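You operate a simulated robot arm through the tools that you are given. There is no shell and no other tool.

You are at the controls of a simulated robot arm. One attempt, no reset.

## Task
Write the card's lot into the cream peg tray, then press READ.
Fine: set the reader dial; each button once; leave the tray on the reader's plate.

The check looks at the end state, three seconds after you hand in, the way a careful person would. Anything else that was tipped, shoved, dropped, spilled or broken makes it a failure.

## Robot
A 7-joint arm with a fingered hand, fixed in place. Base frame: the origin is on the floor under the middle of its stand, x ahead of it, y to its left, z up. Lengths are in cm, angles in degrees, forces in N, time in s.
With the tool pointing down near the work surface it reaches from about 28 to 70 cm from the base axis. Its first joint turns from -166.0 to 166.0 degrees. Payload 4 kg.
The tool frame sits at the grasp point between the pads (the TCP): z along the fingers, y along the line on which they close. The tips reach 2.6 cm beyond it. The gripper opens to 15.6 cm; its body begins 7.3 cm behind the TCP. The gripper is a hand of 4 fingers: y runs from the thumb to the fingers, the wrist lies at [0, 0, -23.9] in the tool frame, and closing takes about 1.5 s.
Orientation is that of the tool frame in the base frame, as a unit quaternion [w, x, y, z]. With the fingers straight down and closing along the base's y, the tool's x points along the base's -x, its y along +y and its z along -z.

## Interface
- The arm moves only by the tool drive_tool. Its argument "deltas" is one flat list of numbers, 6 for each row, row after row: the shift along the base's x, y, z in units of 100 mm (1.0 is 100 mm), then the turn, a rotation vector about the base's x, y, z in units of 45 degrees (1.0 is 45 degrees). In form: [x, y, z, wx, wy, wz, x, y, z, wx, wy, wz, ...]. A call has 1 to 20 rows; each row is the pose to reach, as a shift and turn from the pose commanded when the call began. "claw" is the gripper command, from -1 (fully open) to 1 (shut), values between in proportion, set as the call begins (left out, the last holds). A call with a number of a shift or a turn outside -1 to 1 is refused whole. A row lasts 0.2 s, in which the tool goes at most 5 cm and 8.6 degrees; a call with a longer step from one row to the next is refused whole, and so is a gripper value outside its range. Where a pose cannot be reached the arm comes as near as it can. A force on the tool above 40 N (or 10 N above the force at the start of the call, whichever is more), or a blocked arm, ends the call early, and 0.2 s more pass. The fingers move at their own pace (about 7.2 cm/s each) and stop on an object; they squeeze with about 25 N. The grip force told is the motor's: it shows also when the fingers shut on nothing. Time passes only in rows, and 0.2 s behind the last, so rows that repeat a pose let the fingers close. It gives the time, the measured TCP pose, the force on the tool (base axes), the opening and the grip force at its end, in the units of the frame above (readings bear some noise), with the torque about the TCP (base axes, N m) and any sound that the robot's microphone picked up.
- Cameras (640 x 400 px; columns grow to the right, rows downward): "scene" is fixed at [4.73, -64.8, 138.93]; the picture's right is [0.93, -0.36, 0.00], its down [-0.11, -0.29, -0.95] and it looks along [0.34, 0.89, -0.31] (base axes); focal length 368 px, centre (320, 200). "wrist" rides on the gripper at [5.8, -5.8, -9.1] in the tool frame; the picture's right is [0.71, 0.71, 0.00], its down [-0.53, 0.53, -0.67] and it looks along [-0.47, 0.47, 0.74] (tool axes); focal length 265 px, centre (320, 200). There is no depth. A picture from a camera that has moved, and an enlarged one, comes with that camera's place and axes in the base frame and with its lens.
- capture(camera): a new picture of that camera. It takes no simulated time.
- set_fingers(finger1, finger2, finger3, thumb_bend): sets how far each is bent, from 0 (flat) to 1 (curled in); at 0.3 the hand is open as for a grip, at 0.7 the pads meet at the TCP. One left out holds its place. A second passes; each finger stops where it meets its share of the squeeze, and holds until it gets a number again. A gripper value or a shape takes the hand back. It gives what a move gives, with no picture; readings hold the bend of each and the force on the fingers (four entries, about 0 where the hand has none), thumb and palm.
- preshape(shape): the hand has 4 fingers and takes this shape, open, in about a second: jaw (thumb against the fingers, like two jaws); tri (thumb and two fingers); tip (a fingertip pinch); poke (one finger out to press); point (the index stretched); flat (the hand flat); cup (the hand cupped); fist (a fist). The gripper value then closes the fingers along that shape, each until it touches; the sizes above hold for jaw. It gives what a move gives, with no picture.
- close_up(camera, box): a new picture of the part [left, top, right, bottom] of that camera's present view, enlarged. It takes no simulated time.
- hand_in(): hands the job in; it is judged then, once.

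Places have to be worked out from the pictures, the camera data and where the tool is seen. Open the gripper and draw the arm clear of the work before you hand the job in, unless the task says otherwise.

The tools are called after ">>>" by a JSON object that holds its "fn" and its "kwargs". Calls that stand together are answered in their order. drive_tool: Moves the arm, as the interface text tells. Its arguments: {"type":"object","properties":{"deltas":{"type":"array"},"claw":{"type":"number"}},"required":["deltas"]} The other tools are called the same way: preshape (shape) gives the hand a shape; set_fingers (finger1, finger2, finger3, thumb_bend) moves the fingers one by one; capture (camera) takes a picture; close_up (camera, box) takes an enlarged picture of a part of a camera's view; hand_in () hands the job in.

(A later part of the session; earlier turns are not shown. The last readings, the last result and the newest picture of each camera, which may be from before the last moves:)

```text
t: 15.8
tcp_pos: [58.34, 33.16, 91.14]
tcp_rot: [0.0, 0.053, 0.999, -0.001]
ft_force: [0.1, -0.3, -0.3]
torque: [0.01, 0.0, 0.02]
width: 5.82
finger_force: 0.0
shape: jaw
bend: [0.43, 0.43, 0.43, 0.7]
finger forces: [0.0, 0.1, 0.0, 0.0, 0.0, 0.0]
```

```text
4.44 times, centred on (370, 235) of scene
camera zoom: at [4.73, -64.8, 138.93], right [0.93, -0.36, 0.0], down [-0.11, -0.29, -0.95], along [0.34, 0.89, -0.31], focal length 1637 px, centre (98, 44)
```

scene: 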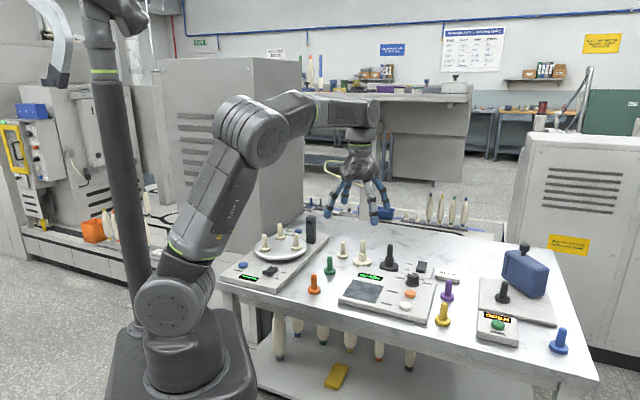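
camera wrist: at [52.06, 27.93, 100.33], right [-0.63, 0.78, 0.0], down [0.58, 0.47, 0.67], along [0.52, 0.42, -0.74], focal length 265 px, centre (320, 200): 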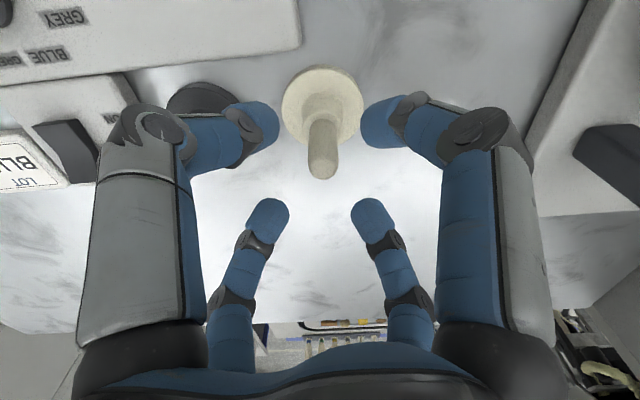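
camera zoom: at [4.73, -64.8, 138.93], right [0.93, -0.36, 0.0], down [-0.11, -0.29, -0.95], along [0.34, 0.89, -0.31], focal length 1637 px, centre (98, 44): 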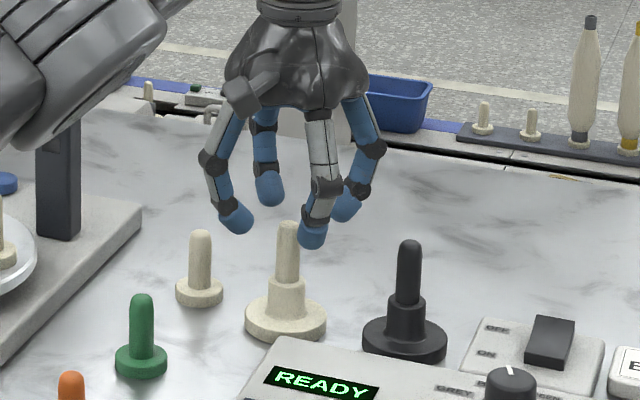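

The peg axis measures (58.37, 33.29) and the TCP is at about (58.43, 33.09). I'll nudge by (−0.06, +0.2) and lower 5 cm so the pads surround the peg above its collar.

>>> {"fn": "drive_tool", "kwargs": {"deltas": [-0.006, 0.02, -0.05, 0, 0, 0, -0.006, 0.02, -0.18, 0, 0, 0, -0.006, 0.02, -0.31, 0, 0, 0, -0.006, 0.02, -0.43, 0, 0, 0, -0.006, 0.02, -0.5, 0, 0, 0, -0.006, 0.02, -0.5, 0, 0, 0]}}

>>> {"fn": "capture", "kwargs": {"camera": "wrist"}}

>>> {"fn": "close_up", "kwargs": {"camera": "wrist", "box": [200, 80, 440, 230]}}

>>> {"fn": "close_up", "kwargs": {"camera": "scene", "box": [310, 190, 430, 280]}}

```text
t: 17.2
tcp_pos: [58.3, 33.42, 86.32]
tcp_rot: [0.0, 0.053, 0.999, 0.0]
ft_force: [0.2, 0.0, 0.1]
torque: [-0.01, 0.01, 0.0]
width: 5.83
finger_force: 0.0
shape: jaw
bend: [0.43, 0.43, 0.43, 0.7]
finger forces: [0.0, 0.1, 0.0, 0.0, 0.0, 0.0]
```

```text
taken
camera wrist: at [52.06, 28.15, 95.46], right [-0.63, 0.78, 0.0], down [0.58, 0.47, 0.67], along [0.52, 0.42, -0.74], focal length 265 px, centre (320, 200)
```

wrist: 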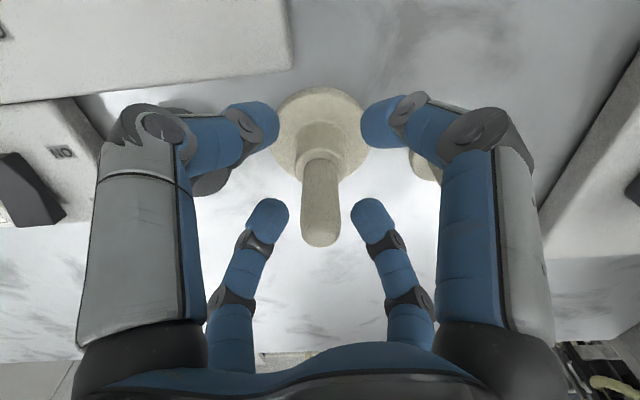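

```text
2.67 times, centred on (320, 155) of wrist
camera zoom: at [52.06, 28.15, 95.46], right [-0.63, 0.78, 0.0], down [0.58, 0.47, 0.67], along [0.52, 0.42, -0.74], focal length 708 px, centre (320, 320)
```

zoom: 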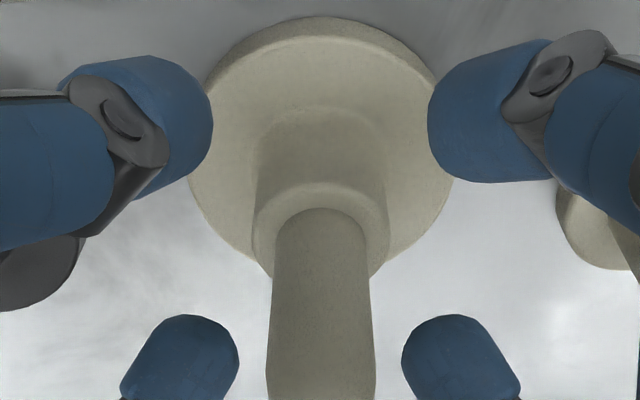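

```text
4.44 times, centred on (370, 235) of scene
camera zoom: at [4.73, -64.8, 138.93], right [0.93, -0.36, 0.0], down [-0.11, -0.29, -0.95], along [0.34, 0.89, -0.31], focal length 1637 px, centre (98, 44)
```

zoom: 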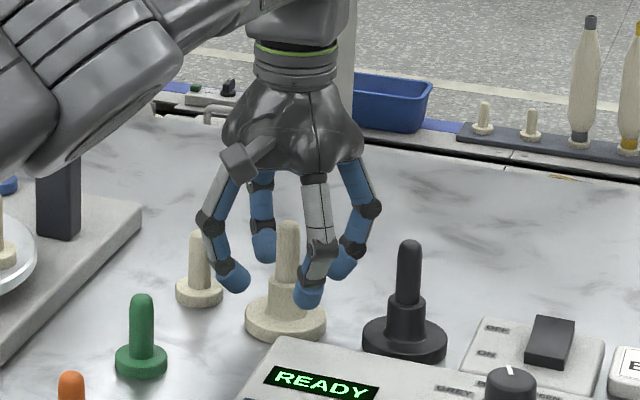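

The peg is centred between all four fingers, and the neighbouring pieces are clear. Now I'll close on the peg.

>>> {"fn": "drive_tool", "kwargs": {"deltas": [0, 0, 0, 0, 0, 0, 0, 0, 0, 0, 0, 0, 0, 0, 0, 0, 0, 0, 0, 0, 0, 0, 0, 0, 0, 0, 0, 0, 0, 0, 0, 0, 0, 0, 0, 0], "claw": 1.0}}

>>> {"fn": "capture", "kwargs": {"camera": "wrist"}}

>>> {"fn": "close_up", "kwargs": {"camera": "scene", "box": [310, 190, 430, 280]}}

```text
t: 18.6
tcp_pos: [58.42, 33.36, 86.43]
tcp_rot: [0.0, 0.053, 0.999, 0.001]
ft_force: [0.4, 1.5, 10.0]
torque: [0.25, 0.0, -0.03]
width: 1.82
finger_force: 25.3
shape: jaw
bend: [0.75, 0.75, 0.75, 0.69]
finger forces: [23.8, 23.7, 23.3, 0.0, 21.8, 0.0]
```

```text
taken
camera wrist: at [52.06, 28.16, 95.55], right [-0.63, 0.78, 0.0], down [0.58, 0.47, 0.67], along [0.52, 0.42, -0.74], focal length 265 px, centre (320, 200)
```

wrist: 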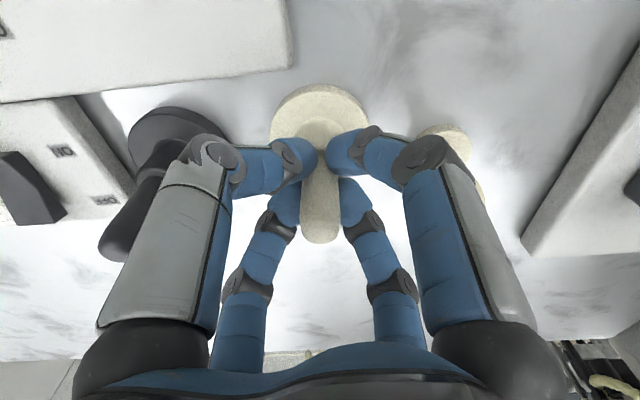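

```text
4.44 times, centred on (370, 235) of scene
camera zoom: at [4.73, -64.8, 138.93], right [0.93, -0.36, 0.0], down [-0.11, -0.29, -0.95], along [0.34, 0.89, -0.31], focal length 1637 px, centre (98, 44)
```

zoom: 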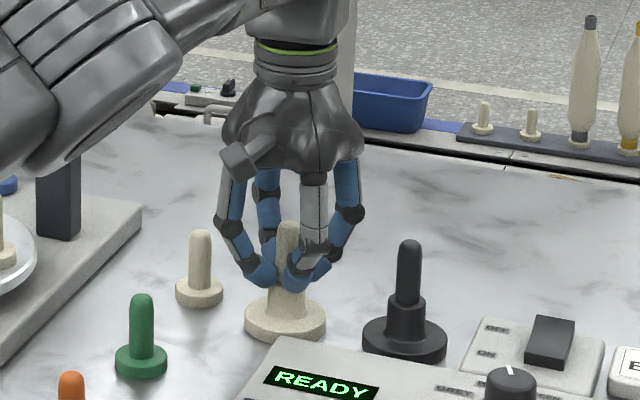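

The grip is firm at about 23 N on each digit. I'll lift straight up and check that the tray comes with it.

>>> {"fn": "drive_tool", "kwargs": {"deltas": [0, 0, 0.05, 0, 0, 0, 0, 0, 0.12, 0, 0, 0, 0, 0, 0.22, 0, 0, 0, 0, 0, 0.34, 0, 0, 0, 0, 0, 0.46, 0, 0, 0, 0, 0, 0.55, 0, 0, 0, 0, 0, 0.6, 0, 0, 0, 0, 0, 0.6, 0, 0, 0]}}

>>> {"fn": "capture", "kwargs": {"camera": "wrist"}}

>>> {"fn": "close_up", "kwargs": {"camera": "scene", "box": [310, 190, 430, 280]}}

```text
t: 20.4
tcp_pos: [58.39, 33.5, 92.34]
tcp_rot: [-0.001, 0.054, 0.999, -0.001]
ft_force: [0.1, 0.5, -0.7]
torque: [0.01, 0.0, -0.01]
width: 1.73
finger_force: 25.0
shape: jaw
bend: [0.75, 0.75, 0.75, 0.69]
finger forces: [23.0, 19.8, 19.1, 0.1, 25.0, 0.0]
```

```text
taken
camera wrist: at [52.0, 28.19, 101.46], right [-0.63, 0.78, 0.0], down [0.58, 0.47, 0.67], along [0.52, 0.42, -0.74], focal length 265 px, centre (320, 200)
```

wrist: 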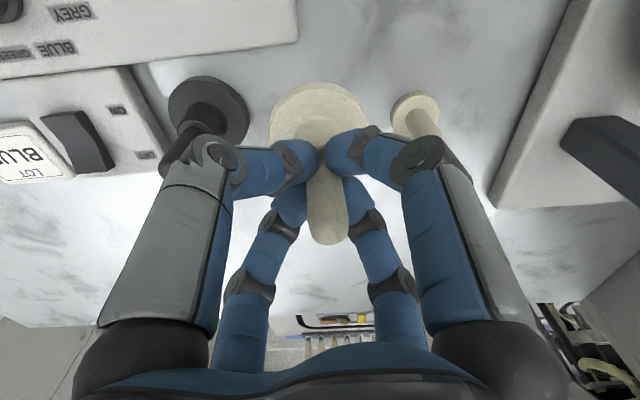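

```text
4.44 times, centred on (370, 235) of scene
camera zoom: at [4.73, -64.8, 138.93], right [0.93, -0.36, 0.0], down [-0.11, -0.29, -0.95], along [0.34, 0.89, -0.31], focal length 1637 px, centre (98, 44)
```

zoom: 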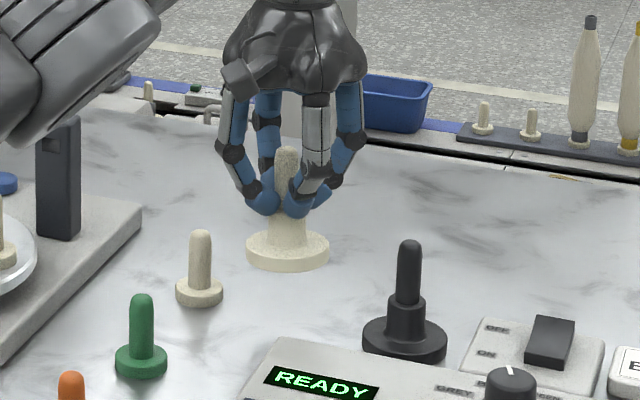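

The tray is lifted cleanly. I'll carry it at this height, with its bottom about 4 cm above the reader, toward the plate centre near (49.6, 15.5).

>>> {"fn": "drive_tool", "kwargs": {"deltas": [-0.06, -0.12, 0.03, 0, 0, 0, -0.18, -0.36, 0.06, 0, 0, 0, -0.31, -0.63, 0.06, 0, 0, 0, -0.41, -0.83, 0.06, 0, 0, 0, -0.44, -0.9, 0.06, 0, 0, 0, -0.44, -0.9, 0.06, 0, 0, 0]}}

>>> {"fn": "drive_tool", "kwargs": {"deltas": [-0.06, -0.12, 0, 0, 0, 0, -0.18, -0.36, 0, 0, 0, 0, -0.31, -0.63, 0, 0, 0, 0, -0.41, -0.83, 0, 0, 0, 0, -0.44, -0.89, 0, 0, 0, 0, -0.44, -0.89, 0, 0, 0, 0]}}

>>> {"fn": "capture", "kwargs": {"camera": "wrist"}}

>>> {"fn": "close_up", "kwargs": {"camera": "scene", "box": [300, 210, 460, 330]}}

```text
t: 21.8
tcp_pos: [54.01, 24.35, 92.9]
tcp_rot: [0.0, 0.053, 0.999, -0.001]
ft_force: [-0.2, -0.6, -1.0]
torque: [-0.03, -0.02, 0.0]
width: 1.68
finger_force: 25.1
shape: jaw
bend: [0.75, 0.75, 0.75, 0.69]
finger forces: [23.6, 19.6, 19.1, 0.1, 24.4, 0.0]
```

```text
t: 23.2
tcp_pos: [49.43, 15.4, 93.0]
tcp_rot: [0.0, 0.053, 0.999, 0.0]
ft_force: [-0.2, 0.6, -0.8]
torque: [-0.04, 0.0, 0.0]
width: 1.7
finger_force: 25.1
shape: jaw
bend: [0.75, 0.75, 0.75, 0.69]
finger forces: [23.4, 19.5, 18.9, 0.1, 24.3, 0.0]
```

```text
taken
camera wrist: at [43.07, 10.14, 102.15], right [-0.63, 0.78, 0.0], down [0.58, 0.47, 0.67], along [0.52, 0.42, -0.74], focal length 265 px, centre (320, 200)
```

wrist: 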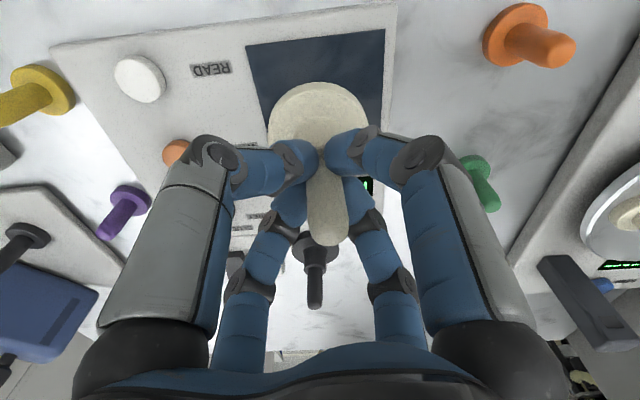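

```text
3.33 times, centred on (380, 270) of scene
camera zoom: at [4.73, -64.8, 138.93], right [0.93, -0.36, 0.0], down [-0.11, -0.29, -0.95], along [0.34, 0.89, -0.31], focal length 1228 px, centre (120, -33)
```

zoom: 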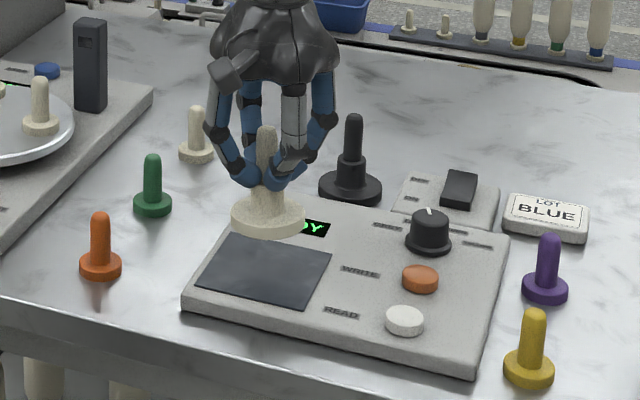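

The plate corners from this view put the plate centre at (49.52, 15.49), and the TCP is at (49.44, 15.30). I'll shift slightly and lower to just above the expected contact height.

>>> {"fn": "drive_tool", "kwargs": {"deltas": [0.008, 0.019, -0.1, 0, 0, 0, 0.008, 0.019, -0.22, 0, 0, 0, 0.008, 0.019, -0.33, 0, 0, 0, 0.008, 0.019, -0.4, 0, 0, 0, 0.008, 0.019, -0.4, 0, 0, 0]}}

>>> {"fn": "close_up", "kwargs": {"camera": "scene", "box": [320, 240, 420, 315]}}

>>> {"fn": "capture", "kwargs": {"camera": "wrist"}}

```text
t: 24.4
tcp_pos: [49.55, 15.61, 88.96]
tcp_rot: [0.0, 0.054, 0.999, 0.0]
ft_force: [-0.3, -0.2, -0.7]
torque: [0.0, 0.02, 0.01]
width: 1.71
finger_force: 24.6
shape: jaw
bend: [0.75, 0.75, 0.75, 0.69]
finger forces: [23.3, 19.5, 19.1, 0.0, 23.8, 0.0]
```

```text
5.33 times, centred on (370, 278) of scene
camera zoom: at [4.73, -64.8, 138.93], right [0.93, -0.36, 0.0], down [-0.11, -0.29, -0.95], along [0.34, 0.89, -0.31], focal length 1964 px, centre (53, -213)
```

zoom: 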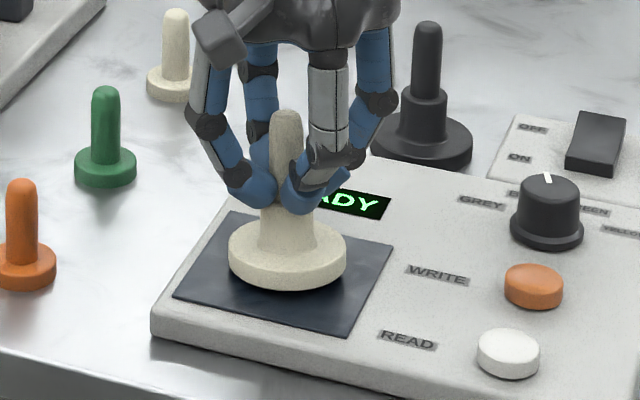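

```text
taken
camera wrist: at [43.21, 10.36, 98.07], right [-0.63, 0.78, 0.0], down [0.58, 0.47, 0.67], along [0.52, 0.42, -0.74], focal length 265 px, centre (320, 200)
```

wrist: 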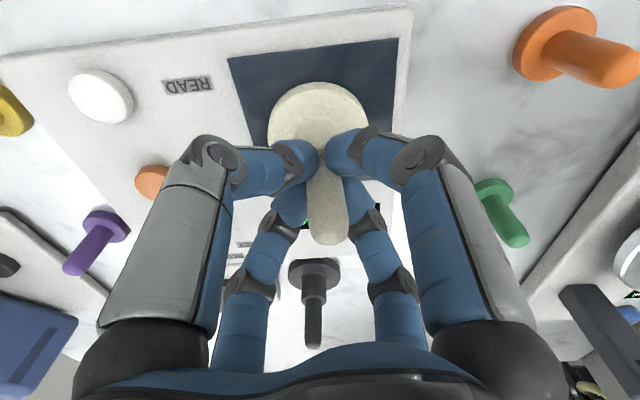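

The tray hovers just above the centre of the plate. I'll lower it about 1 mm per row and watch for contact force.

>>> {"fn": "drive_tool", "kwargs": {"deltas": [0, 0, -0.01, 0, 0, 0, 0, 0, -0.02, 0, 0, 0, 0, 0, -0.03, 0, 0, 0, 0, 0, -0.04, 0, 0, 0, 0, 0, -0.045, 0, 0, 0]}}

>>> {"fn": "close_up", "kwargs": {"camera": "scene", "box": [320, 240, 420, 315]}}

```text
t: 25.6
tcp_pos: [49.74, 15.76, 88.5]
tcp_rot: [0.0, 0.054, 0.999, 0.001]
ft_force: [0.0, -0.7, 8.9]
torque: [0.24, -0.02, -0.02]
width: 1.69
finger_force: 25.1
shape: jaw
bend: [0.75, 0.75, 0.75, 0.69]
finger forces: [27.8, 21.8, 20.5, 0.0, 22.3, 0.1]
```

```text
5.33 times, centred on (370, 278) of scene
camera zoom: at [4.73, -64.8, 138.93], right [0.93, -0.36, 0.0], down [-0.11, -0.29, -0.95], along [0.34, 0.89, -0.31], focal length 1964 px, centre (53, -213)
```

zoom: 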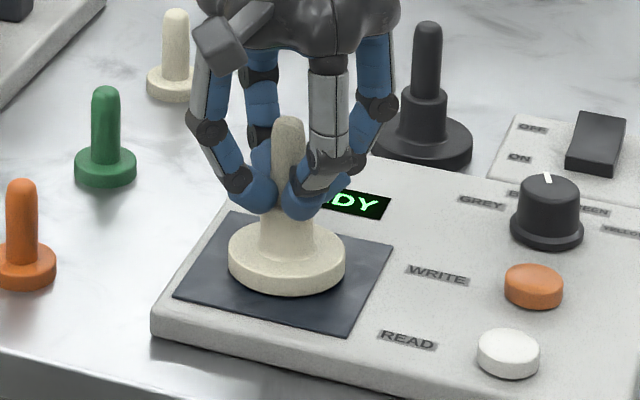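

Contact registered (about 9 N upward), so the tray is resting on the plate. I'll open the fingers gently in place.

>>> {"fn": "drive_tool", "kwargs": {"deltas": [0, 0, 0, 0, 0, 0, 0, 0, 0, 0, 0, 0, 0, 0, 0, 0, 0, 0, 0, 0, 0, 0, 0, 0], "claw": 0.25}}

>>> {"fn": "capture", "kwargs": {"camera": "wrist"}}

>>> {"fn": "close_up", "kwargs": {"camera": "scene", "box": [320, 240, 420, 315]}}

```text
t: 26.6
tcp_pos: [49.62, 15.65, 88.54]
tcp_rot: [0.0, 0.053, 0.999, 0.0]
ft_force: [0.6, -0.3, 0.2]
torque: [0.03, -0.01, -0.01]
width: 5.79
finger_force: 0.1
shape: jaw
bend: [0.43, 0.43, 0.43, 0.7]
finger forces: [0.0, 0.0, 0.0, 0.0, 0.0, 0.1]
```

```text
taken
camera wrist: at [43.29, 10.47, 97.63], right [-0.63, 0.78, 0.0], down [0.58, 0.47, 0.67], along [0.52, 0.42, -0.74], focal length 265 px, centre (320, 200)
```

wrist: 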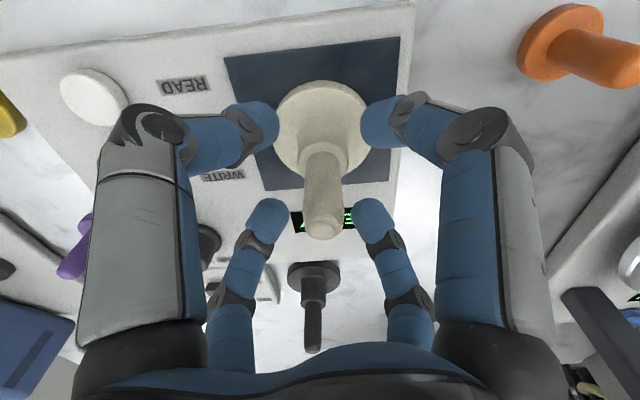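

```text
5.33 times, centred on (370, 278) of scene
camera zoom: at [4.73, -64.8, 138.93], right [0.93, -0.36, 0.0], down [-0.11, -0.29, -0.95], along [0.34, 0.89, -0.31], focal length 1964 px, centre (53, -213)
```

zoom: 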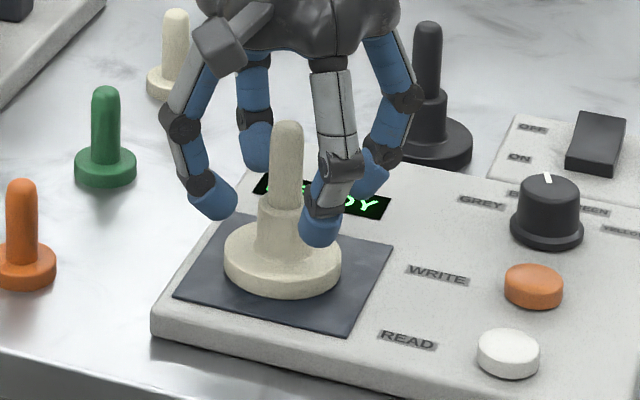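

The tray stands on its own on the plate. I'll rise straight up clear of the peg and check the display.

>>> {"fn": "drive_tool", "kwargs": {"deltas": [0, 0, 0.1, 0, 0, 0, 0, 0, 0.25, 0, 0, 0, 0, 0, 0.5, 0, 0, 0, 0, 0, 0.75, 0, 0, 0, 0, 0, 1.0, 0, 0, 0, 0, 0, 1.0, 0, 0, 0]}}

>>> {"fn": "close_up", "kwargs": {"camera": "scene", "box": [320, 230, 440, 320]}}

>>> {"fn": "capture", "kwargs": {"camera": "wrist"}}

```text
t: 28.0
tcp_pos: [49.5, 15.83, 98.57]
tcp_rot: [0.0, 0.053, 0.999, 0.0]
ft_force: [0.0, 0.0, 0.0]
torque: [-0.02, 0.03, -0.03]
width: 5.83
finger_force: 0.0
shape: jaw
bend: [0.43, 0.43, 0.43, 0.7]
finger forces: [0.0, 0.0, 0.0, 0.0, 0.0, 0.0]
```

```text
4.44 times, centred on (380, 275) of scene
camera zoom: at [4.73, -64.8, 138.93], right [0.93, -0.36, 0.0], down [-0.11, -0.29, -0.95], along [0.34, 0.89, -0.31], focal length 1637 px, centre (53, -133)
```

zoom: 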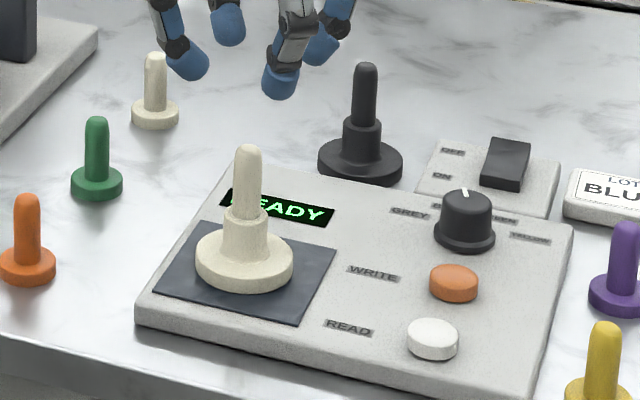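

```text
taken
camera wrist: at [43.15, 10.54, 107.7], right [-0.63, 0.78, 0.0], down [0.58, 0.47, 0.67], along [0.52, 0.42, -0.74], focal length 265 px, centre (320, 200)
```

wrist: 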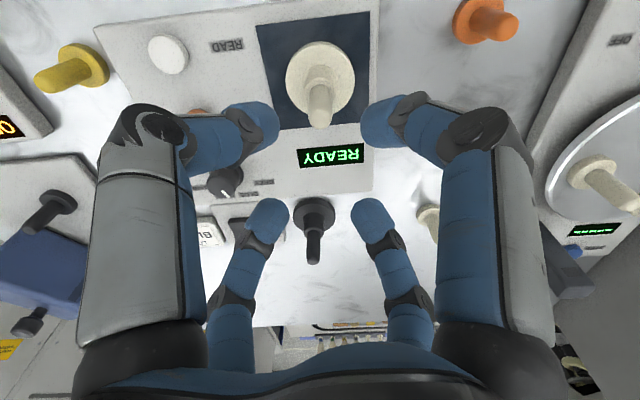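

The tray is upright near the middle of the plate and the display still reads READY. I'll move toward the buttons at a safe height and then take the "poke" shape to see where the fingertip lies.

>>> {"fn": "drive_tool", "kwargs": {"deltas": [0.3, -0.2, 0.1, 0, 0, 0, 0.6, -0.4, 0.3, 0, 0, 0, 0.9, -0.6, 0.5, 0, 0, 0, 1.0, -0.7, 0.6, 0, 0, 0, 1.0, -0.7, 0.6, 0, 0, 0]}}

>>> {"fn": "preshape", "kwargs": {"shape": "poke"}}

>>> {"fn": "capture", "kwargs": {"camera": "wrist"}}

>>> {"fn": "capture", "kwargs": {"camera": "scene"}}

>>> {"fn": "close_up", "kwargs": {"camera": "scene", "box": [340, 120, 480, 280]}}

```text
t: 29.2
tcp_pos: [59.86, 8.94, 104.29]
tcp_rot: [0.001, 0.054, 0.999, 0.001]
ft_force: [0.0, -0.5, 0.0]
torque: [-0.02, 0.03, -0.06]
width: 5.81
finger_force: 0.0
shape: jaw
bend: [0.43, 0.43, 0.43, 0.7]
finger forces: [0.0, 0.1, 0.1, 0.1, 0.0, 0.0]
```

```text
t: 30.1
tcp_pos: [59.79, 8.98, 104.34]
tcp_rot: [0.001, 0.053, 0.999, 0.0]
ft_force: [-0.4, -0.8, 0.1]
torque: [0.01, 0.0, 0.01]
width: 0.01
finger_force: 0.1
shape: poke
bend: [1.0, 1.0, 1.0, 0.91]
finger forces: [0.1, 0.0, 0.1, 0.0, 0.0, 0.0]
```

```text
taken
camera wrist: at [53.52, 3.74, 113.48], right [-0.63, 0.78, 0.0], down [0.58, 0.47, 0.67], along [0.52, 0.42, -0.74], focal length 265 px, centre (320, 200)
```

wrist: 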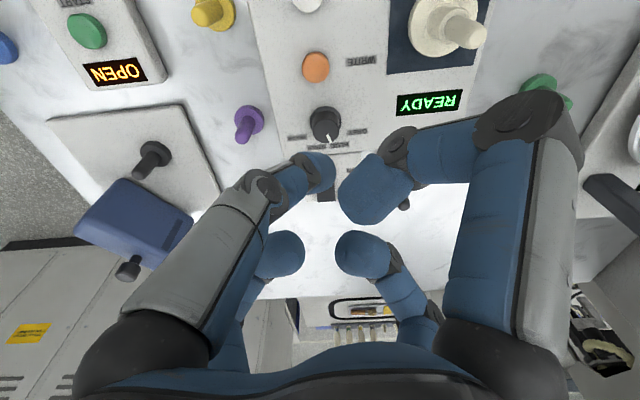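

```text
taken
```

scene: 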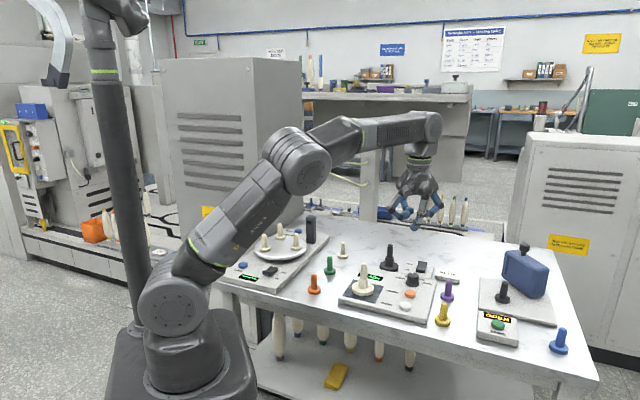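

```text
2.50 times, centred on (410, 200) of scene
camera zoom: at [4.73, -64.8, 138.93], right [0.93, -0.36, 0.0], down [-0.11, -0.29, -0.95], along [0.34, 0.89, -0.31], focal length 921 px, centre (95, 200)
```

zoom: 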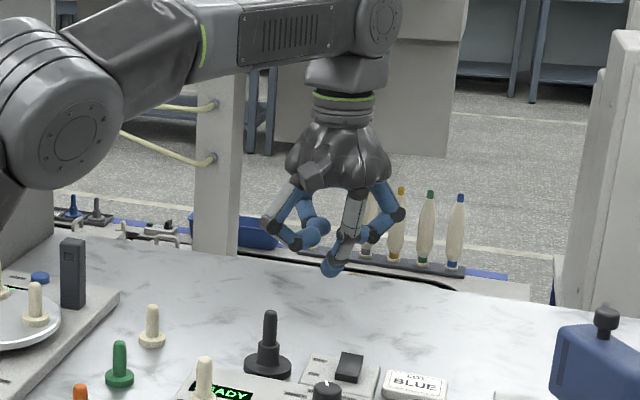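

In the poke shape one digit extends to a tip about 2–2.6 cm below the TCP on the tool axis, and the other three are curled higher. I'll zoom in to fix the WRITE and READ button centres precisely.

>>> {"fn": "close_up", "kwargs": {"camera": "wrist", "box": [260, 0, 400, 100]}}

>>> {"fn": "close_up", "kwargs": {"camera": "wrist", "box": [250, 120, 410, 230]}}

>>> {"fn": "close_up", "kwargs": {"camera": "scene", "box": [330, 250, 450, 325]}}

```text
4.00 times, centred on (330, 50) of wrist
camera zoom: at [53.52, 3.74, 113.48], right [-0.63, 0.78, 0.0], down [0.58, 0.47, 0.67], along [0.52, 0.42, -0.74], focal length 1062 px, centre (280, 800)
```

zoom: 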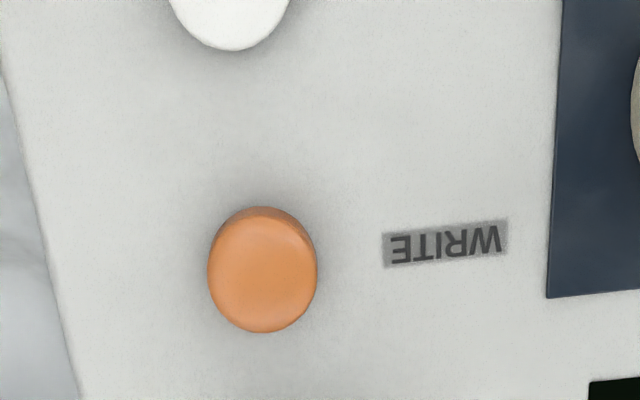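

```text
3.64 times, centred on (330, 175) of wrist
camera zoom: at [53.52, 3.74, 113.48], right [-0.63, 0.78, 0.0], down [0.58, 0.47, 0.67], along [0.52, 0.42, -0.74], focal length 965 px, centre (284, 291)
```

zoom: 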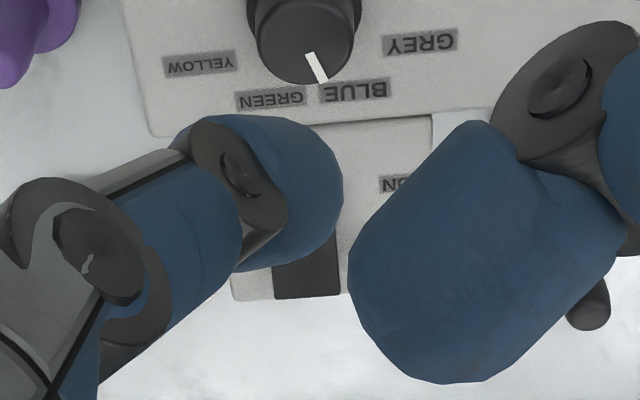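

```text
5.33 times, centred on (390, 288) of scene
camera zoom: at [4.73, -64.8, 138.93], right [0.93, -0.36, 0.0], down [-0.11, -0.29, -0.95], along [0.34, 0.89, -0.31], focal length 1964 px, centre (-53, -267)
```

zoom: 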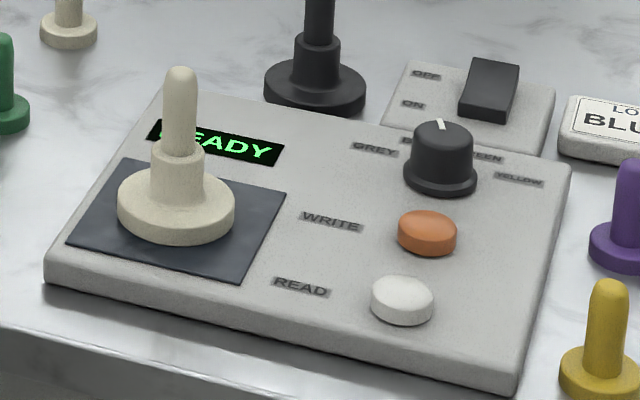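

WRITE's centre works out to (60.47, 8.76) with its top near z≈82.9, and the poke tip lies roughly 0.3 cm toward −y of the tool axis. I'll line up and descend in stages.

>>> {"fn": "drive_tool", "kwargs": {"deltas": [0.03, 0.005, -0.3, 0, 0, 0, 0.06, 0.005, -0.6, 0, 0, 0, 0.06, 0.005, -0.9, 0, 0, 0, 0.06, 0.005, -1.0, 0, 0, 0, 0.06, 0.005, -1.0, 0, 0, 0]}}

>>> {"fn": "drive_tool", "kwargs": {"deltas": [0, 0, -0.2, 0, 0, 0, 0, 0, -0.4, 0, 0, 0, 0, 0, -0.6, 0, 0, 0, 0, 0, -0.7, 0, 0, 0, 0, 0, -0.7, 0, 0, 0]}}

>>> {"fn": "capture", "kwargs": {"camera": "wrist"}}

>>> {"fn": "close_up", "kwargs": {"camera": "scene", "box": [340, 220, 460, 310]}}

```text
t: 31.3
tcp_pos: [60.34, 8.88, 94.46]
tcp_rot: [0.0, 0.053, 0.999, 0.0]
ft_force: [0.3, 0.7, 0.7]
torque: [-0.01, -0.01, 0.0]
width: 0.0
finger_force: 0.1
shape: poke
bend: [1.0, 1.0, 1.0, 0.91]
finger forces: [0.1, 0.0, 0.1, 0.1, 0.1, 0.0]
```

```text
t: 32.5
tcp_pos: [60.19, 8.71, 87.4]
tcp_rot: [0.0, 0.053, 0.999, 0.0]
ft_force: [0.2, 0.4, 1.0]
torque: [0.01, 0.01, 0.0]
width: 0.01
finger_force: 0.1
shape: poke
bend: [1.0, 1.0, 1.0, 0.91]
finger forces: [0.0, 0.0, 0.1, 0.0, 0.0, 0.0]
```

```text
taken
camera wrist: at [53.9, 3.47, 96.55], right [-0.63, 0.78, 0.0], down [0.58, 0.47, 0.67], along [0.52, 0.42, -0.74], focal length 265 px, centre (320, 200)
```

wrist: 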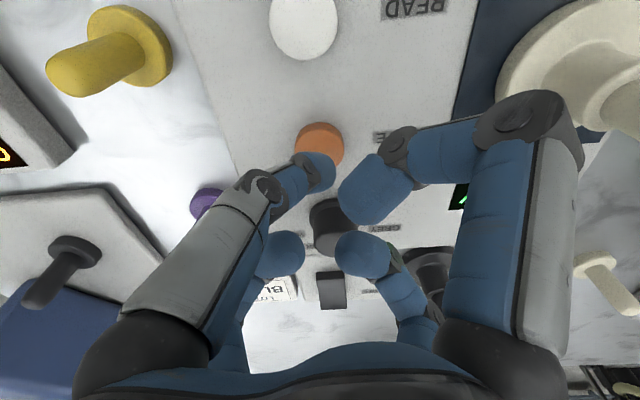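

```text
4.44 times, centred on (400, 265) of scene
camera zoom: at [4.73, -64.8, 138.93], right [0.93, -0.36, 0.0], down [-0.11, -0.29, -0.95], along [0.34, 0.89, -0.31], focal length 1637 px, centre (-36, -89)
```

zoom: 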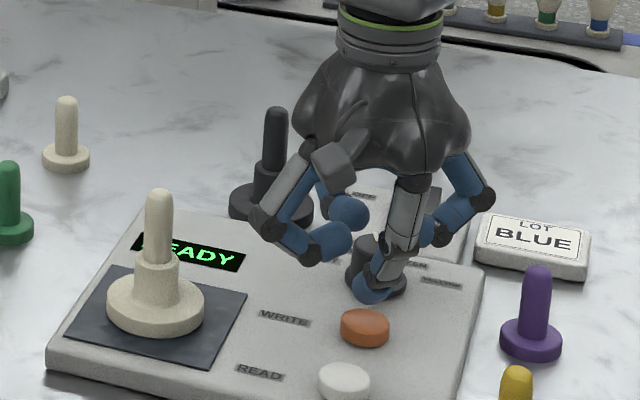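

I'm hovering about 2 cm above WRITE. I'll zoom in to compare the fingertip and button positions before pressing.

>>> {"fn": "close_up", "kwargs": {"camera": "wrist", "box": [260, 100, 380, 220]}}

>>> {"fn": "close_up", "kwargs": {"camera": "scene", "box": [395, 265, 435, 305]}}

```text
3.33 times, centred on (320, 160) of wrist
camera zoom: at [53.9, 3.47, 96.55], right [-0.63, 0.78, 0.0], down [0.58, 0.47, 0.67], along [0.52, 0.42, -0.74], focal length 885 px, centre (320, 333)
```

zoom: 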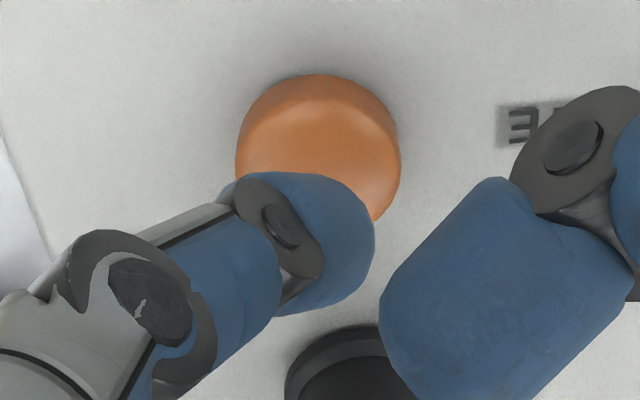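

```text
10.00 times, centred on (415, 285) of scene
camera zoom: at [4.73, -64.8, 138.93], right [0.93, -0.36, 0.0], down [-0.11, -0.29, -0.95], along [0.34, 0.89, -0.31], focal length 3683 px, centre (-630, -650)
```

zoom: 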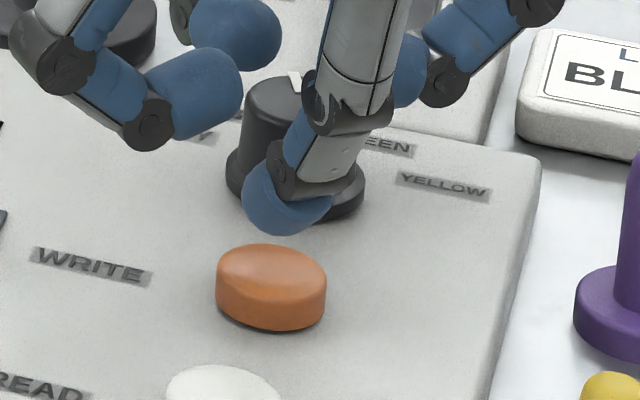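

The button centre is confirmed at (60.46, 8.75). The fingertip is about 0.2 cm short in x and 0.5–0.6 cm short in y, so I'll shift over and lower 1.2 cm to just above the button.

>>> {"fn": "drive_tool", "kwargs": {"deltas": [0.02, 0.055, 0, 0, 0, 0, 0.02, 0.055, -0.06, 0, 0, 0, 0.02, 0.055, -0.12, 0, 0, 0, 0.02, 0.055, -0.12, 0, 0, 0]}}

>>> {"fn": "close_up", "kwargs": {"camera": "wrist", "box": [260, 100, 380, 220]}}

>>> {"fn": "close_up", "kwargs": {"camera": "scene", "box": [395, 265, 435, 305]}}

```text
t: 33.5
tcp_pos: [60.63, 9.28, 86.24]
tcp_rot: [0.0, 0.053, 0.999, 0.0]
ft_force: [0.5, -0.4, -0.3]
torque: [0.01, 0.0, 0.03]
width: 0.0
finger_force: 0.0
shape: poke
bend: [1.0, 1.0, 1.0, 0.91]
finger forces: [0.0, 0.0, 0.0, 0.1, 0.1, 0.0]
```

```text
3.33 times, centred on (320, 160) of wrist
camera zoom: at [54.19, 4.03, 95.39], right [-0.63, 0.78, 0.0], down [0.58, 0.47, 0.67], along [0.52, 0.42, -0.74], focal length 885 px, centre (320, 333)
```

zoom: 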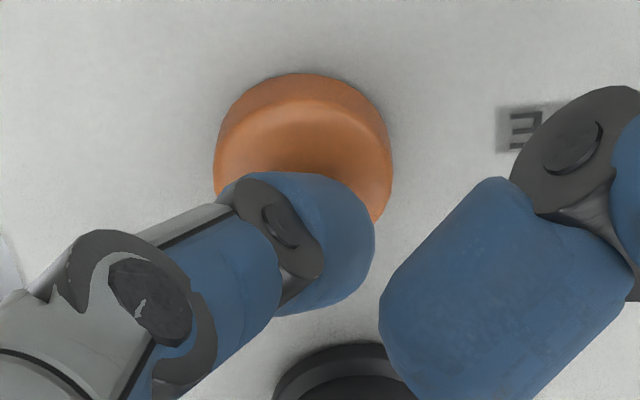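

```text
10.00 times, centred on (415, 285) of scene
camera zoom: at [4.73, -64.8, 138.93], right [0.93, -0.36, 0.0], down [-0.11, -0.29, -0.95], along [0.34, 0.89, -0.31], focal length 3683 px, centre (-630, -650)
```

zoom: 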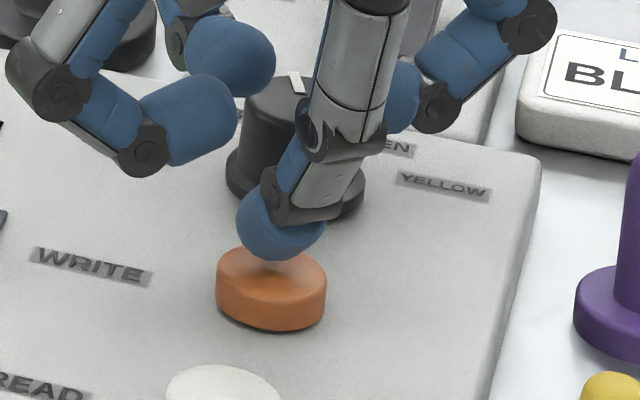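

The fingertip is now centred just above WRITE. I'll press down slowly in 1 mm steps and watch the force and any sound.

>>> {"fn": "drive_tool", "kwargs": {"deltas": [0, 0, -0.01, 0, 0, 0, 0, 0, -0.02, 0, 0, 0, 0, 0, -0.03, 0, 0, 0, 0, 0, -0.04, 0, 0, 0]}}

>>> {"fn": "close_up", "kwargs": {"camera": "scene", "box": [335, 235, 435, 310]}}

```text
t: 34.5
tcp_pos: [60.46, 9.23, 85.83]
tcp_rot: [0.0, 0.053, 0.999, 0.0]
ft_force: [-0.6, 0.5, 0.7]
torque: [0.01, -0.01, -0.03]
width: 0.0
finger_force: 0.1
shape: poke
bend: [1.0, 1.0, 1.0, 0.91]
finger forces: [0.0, 0.0, 0.1, 0.0, 0.0, 0.1]
```

```text
5.33 times, centred on (385, 272) of scene
camera zoom: at [4.73, -64.8, 138.93], right [0.93, -0.36, 0.0], down [-0.11, -0.29, -0.95], along [0.34, 0.89, -0.31], focal length 1964 px, centre (-27, -187)
```

zoom: 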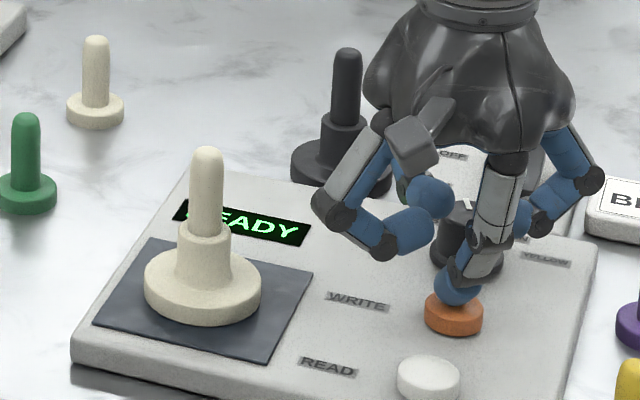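

There's no contact yet, so I'll keep lowering gently.

>>> {"fn": "drive_tool", "kwargs": {"deltas": [0, 0, -0.01, 0, 0, 0, 0, 0, -0.02, 0, 0, 0, 0, 0, -0.03, 0, 0, 0]}}

>>> {"fn": "close_up", "kwargs": {"camera": "scene", "box": [335, 235, 435, 310]}}

```text
t: 35.3
tcp_pos: [60.4, 9.4, 85.63]
tcp_rot: [0.0, 0.054, 0.999, 0.0]
ft_force: [-0.1, 0.0, 1.4]
torque: [-0.02, 0.0, 0.01]
width: 0.0
finger_force: 0.1
shape: poke
bend: [1.0, 1.0, 1.0, 0.91]
finger forces: [0.0, 0.1, 0.0, 0.0, 1.7, 0.0]
```

```text
5.33 times, centred on (385, 272) of scene
camera zoom: at [4.73, -64.8, 138.93], right [0.93, -0.36, 0.0], down [-0.11, -0.29, -0.95], along [0.34, 0.89, -0.31], focal length 1964 px, centre (-27, -187)
```

zoom: 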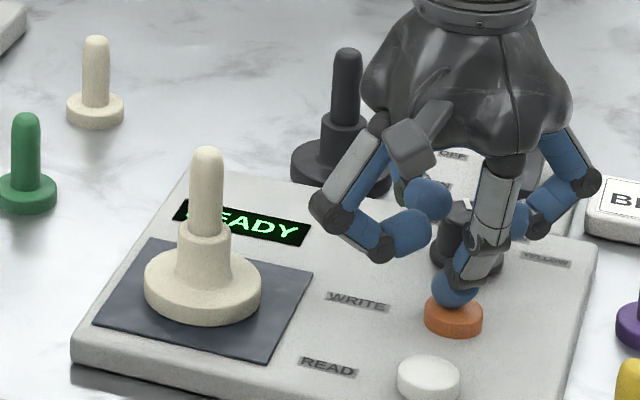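

Contact is starting, with 1.7 N on the thumb. I'll continue pressing in 1 mm steps.

>>> {"fn": "drive_tool", "kwargs": {"deltas": [0, 0, -0.01, 0, 0, 0, 0, 0, -0.02, 0, 0, 0, 0, 0, -0.03, 0, 0, 0]}}

>>> {"fn": "close_up", "kwargs": {"camera": "scene", "box": [335, 235, 435, 310]}}

```text
t: 36.1
tcp_pos: [60.51, 9.32, 85.24]
tcp_rot: [0.001, 0.053, 0.999, -0.001]
ft_force: [-1.6, -0.2, 7.1]
torque: [0.0, 0.1, 0.0]
width: 0.0
finger_force: 0.0
shape: poke
bend: [1.0, 1.0, 1.0, 0.91]
finger forces: [0.1, 0.1, 0.1, 0.0, 7.3, 0.0]
heard: click
```

```text
5.33 times, centred on (385, 272) of scene
camera zoom: at [4.73, -64.8, 138.93], right [0.93, -0.36, 0.0], down [-0.11, -0.29, -0.95], along [0.34, 0.89, -0.31], focal length 1964 px, centre (-27, -187)
```

zoom: 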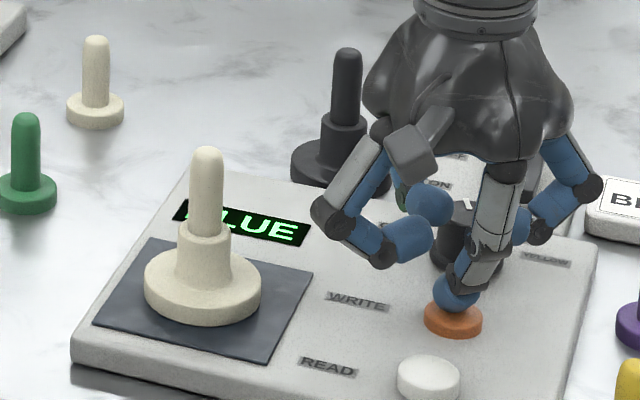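

The button clicked and the display now reads "BLUE". I'll release straight up in one smooth motion and check the display.

>>> {"fn": "drive_tool", "kwargs": {"deltas": [0, 0, 0.1, 0, 0, 0, 0, 0, 0.25, 0, 0, 0, 0, 0, 0.4, 0, 0, 0, 0, 0, 0.5, 0, 0, 0, 0, 0, 0.5, 0, 0, 0]}}

>>> {"fn": "capture", "kwargs": {"camera": "wrist"}}

>>> {"fn": "close_up", "kwargs": {"camera": "scene", "box": [335, 245, 435, 320]}}

>>> {"fn": "close_up", "kwargs": {"camera": "wrist", "box": [230, 0, 430, 125]}}

```text
t: 37.3
tcp_pos: [60.54, 9.2, 90.21]
tcp_rot: [0.0, 0.053, 0.999, 0.0]
ft_force: [-0.9, 0.3, 0.4]
torque: [-0.04, -0.02, 0.02]
width: 0.0
finger_force: 0.0
shape: poke
bend: [1.0, 1.0, 1.0, 0.91]
finger forces: [0.0, 0.0, 0.0, 0.1, 0.0, 0.1]
```

```text
taken
camera wrist: at [54.2, 4.02, 99.34], right [-0.63, 0.78, 0.0], down [0.58, 0.47, 0.67], along [0.52, 0.42, -0.74], focal length 265 px, centre (320, 200)
```

wrist: 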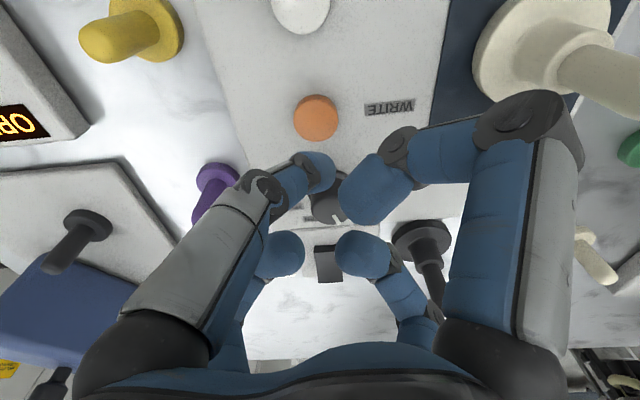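

```text
5.33 times, centred on (385, 282) of scene
camera zoom: at [4.73, -64.8, 138.93], right [0.93, -0.36, 0.0], down [-0.11, -0.29, -0.95], along [0.34, 0.89, -0.31], focal length 1964 px, centre (-27, -240)
```

zoom: 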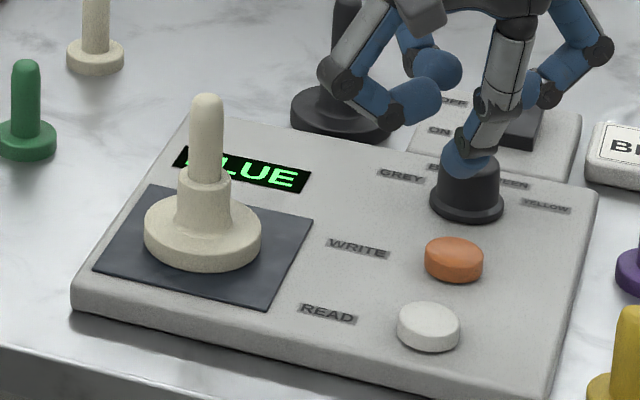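

```text
3.20 times, centred on (330, 62) of wrist
camera zoom: at [54.2, 4.02, 99.34], right [-0.63, 0.78, 0.0], down [0.58, 0.47, 0.67], along [0.52, 0.42, -0.74], focal length 849 px, centre (288, 640)
```

zoom: 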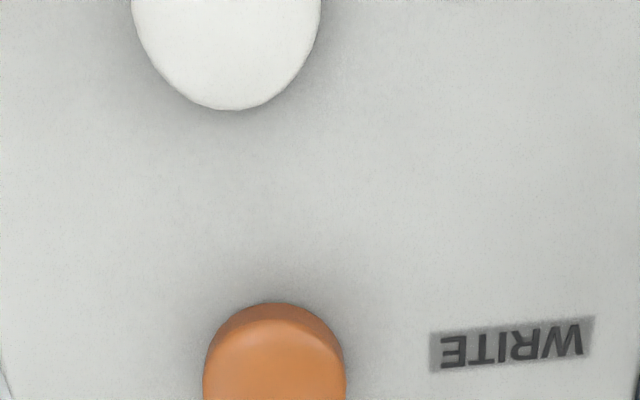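

WRITE is done: the display holds BLUE and the button has popped back. READ is near (56.1, 4.3), so I'll move across at this height and then confirm its position.

>>> {"fn": "drive_tool", "kwargs": {"deltas": [-0.15, -0.15, 0.1, 0, 0, 0, -0.3, -0.3, 0.1, 0, 0, 0, -0.437, -0.444, 0, 0, 0, 0, -0.437, -0.444, -0.2, 0, 0, 0, -0.437, -0.444, -0.2, 0, 0, 0]}}

>>> {"fn": "close_up", "kwargs": {"camera": "wrist", "box": [260, 90, 380, 210]}}

>>> {"fn": "close_up", "kwargs": {"camera": "scene", "box": [335, 245, 435, 320]}}

>>> {"fn": "capture", "kwargs": {"camera": "wrist"}}

```text
t: 38.5
tcp_pos: [56.24, 4.8, 88.31]
tcp_rot: [0.0, 0.053, 0.999, 0.0]
ft_force: [0.3, 0.6, 0.2]
torque: [-0.03, 0.02, -0.03]
width: 0.0
finger_force: 0.1
shape: poke
bend: [1.0, 1.0, 1.0, 0.91]
finger forces: [0.0, 0.1, 0.0, 0.0, 0.1, 0.0]
```

```text
3.33 times, centred on (320, 150) of wrist
camera zoom: at [49.88, -0.43, 97.45], right [-0.63, 0.78, 0.0], down [0.58, 0.47, 0.67], along [0.52, 0.42, -0.74], focal length 885 px, centre (320, 367)
```

zoom: 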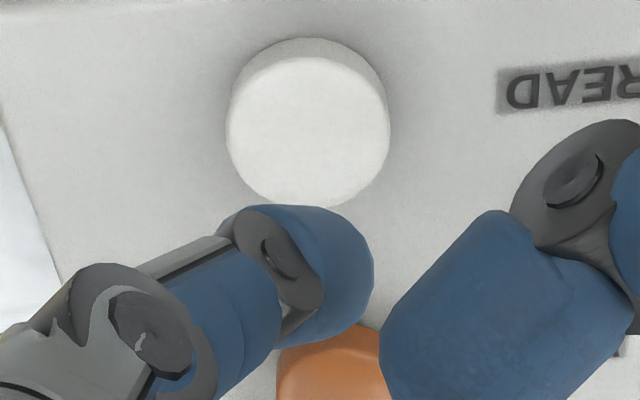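

```text
5.33 times, centred on (385, 282) of scene
camera zoom: at [4.73, -64.8, 138.93], right [0.93, -0.36, 0.0], down [-0.11, -0.29, -0.95], along [0.34, 0.89, -0.31], focal length 1964 px, centre (-27, -240)
```

zoom: 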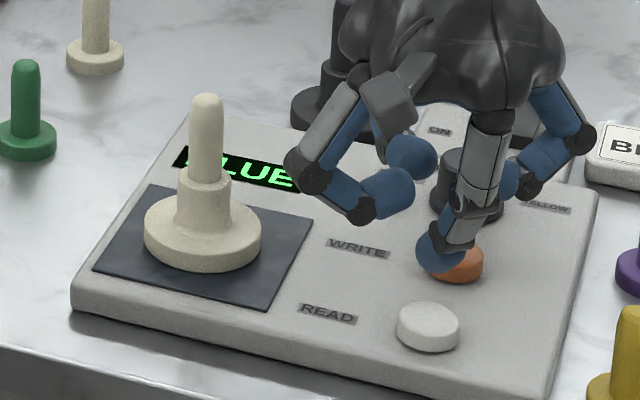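

```text
taken
camera wrist: at [49.88, -0.43, 97.45], right [-0.63, 0.78, 0.0], down [0.58, 0.47, 0.67], along [0.52, 0.42, -0.74], focal length 265 px, centre (320, 200)
```

wrist: 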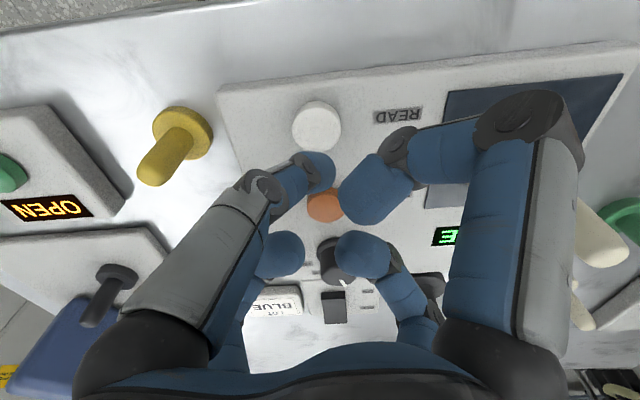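

READ's centre measures (55.80, 4.10). Using the same offset as for WRITE, I'll shift (−0.35, −0.19) and lower to just above it.

>>> {"fn": "drive_tool", "kwargs": {"deltas": [-0.035, -0.019, -0.05, 0, 0, 0, -0.035, -0.019, -0.12, 0, 0, 0, -0.035, -0.019, -0.18, 0, 0, 0, -0.035, -0.019, -0.22, 0, 0, 0, -0.035, -0.019, -0.22, 0, 0, 0]}}

>>> {"fn": "close_up", "kwargs": {"camera": "wrist", "box": [260, 90, 380, 210]}}

>>> {"fn": "close_up", "kwargs": {"camera": "scene", "box": [375, 270, 435, 320]}}

```text
t: 39.7
tcp_pos: [55.69, 4.63, 86.18]
tcp_rot: [0.0, 0.054, 0.999, 0.0]
ft_force: [0.3, -0.1, -0.2]
torque: [-0.01, -0.02, 0.01]
width: 0.0
finger_force: 0.1
shape: poke
bend: [1.0, 1.0, 1.0, 0.91]
finger forces: [0.1, 0.0, 0.1, 0.0, 0.1, 0.1]
```

```text
3.33 times, centred on (320, 150) of wrist
camera zoom: at [49.39, -0.64, 95.28], right [-0.63, 0.78, 0.0], down [0.58, 0.47, 0.67], along [0.52, 0.42, -0.74], focal length 885 px, centre (320, 367)
```

zoom: 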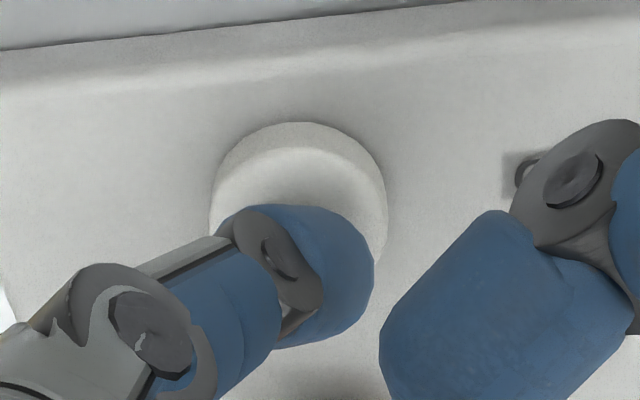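

```text
8.00 times, centred on (405, 295) of scene
camera zoom: at [4.73, -64.8, 138.93], right [0.93, -0.36, 0.0], down [-0.11, -0.29, -0.95], along [0.34, 0.89, -0.31], focal length 2947 px, centre (-360, -560)
```

zoom: 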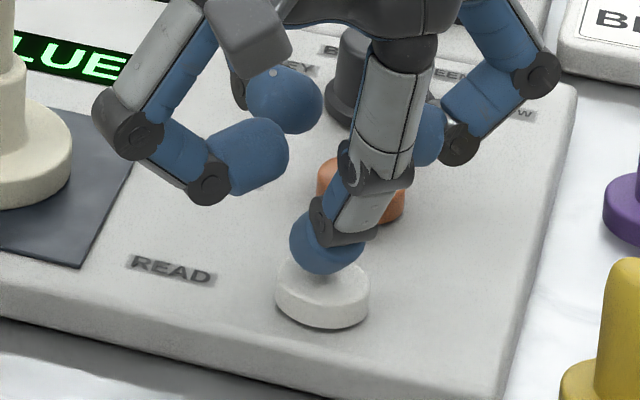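

The fingertip is centred over READ and about 5 mm above it. I'll press down slowly.

>>> {"fn": "drive_tool", "kwargs": {"deltas": [0, 0, -0.015, 0, 0, 0, 0, 0, -0.03, 0, 0, 0, 0, 0, -0.04, 0, 0, 0, 0, 0, -0.05, 0, 0, 0]}}

```text
t: 40.7
tcp_pos: [55.74, 4.71, 85.77]
tcp_rot: [0.0, 0.054, 0.999, 0.001]
ft_force: [0.0, -0.9, 2.5]
torque: [-0.03, 0.01, 0.0]
width: 0.0
finger_force: 0.2
shape: poke
bend: [1.0, 1.0, 1.0, 0.91]
finger forces: [0.0, 0.0, 0.0, 0.1, 2.1, 0.0]
heard: click
```

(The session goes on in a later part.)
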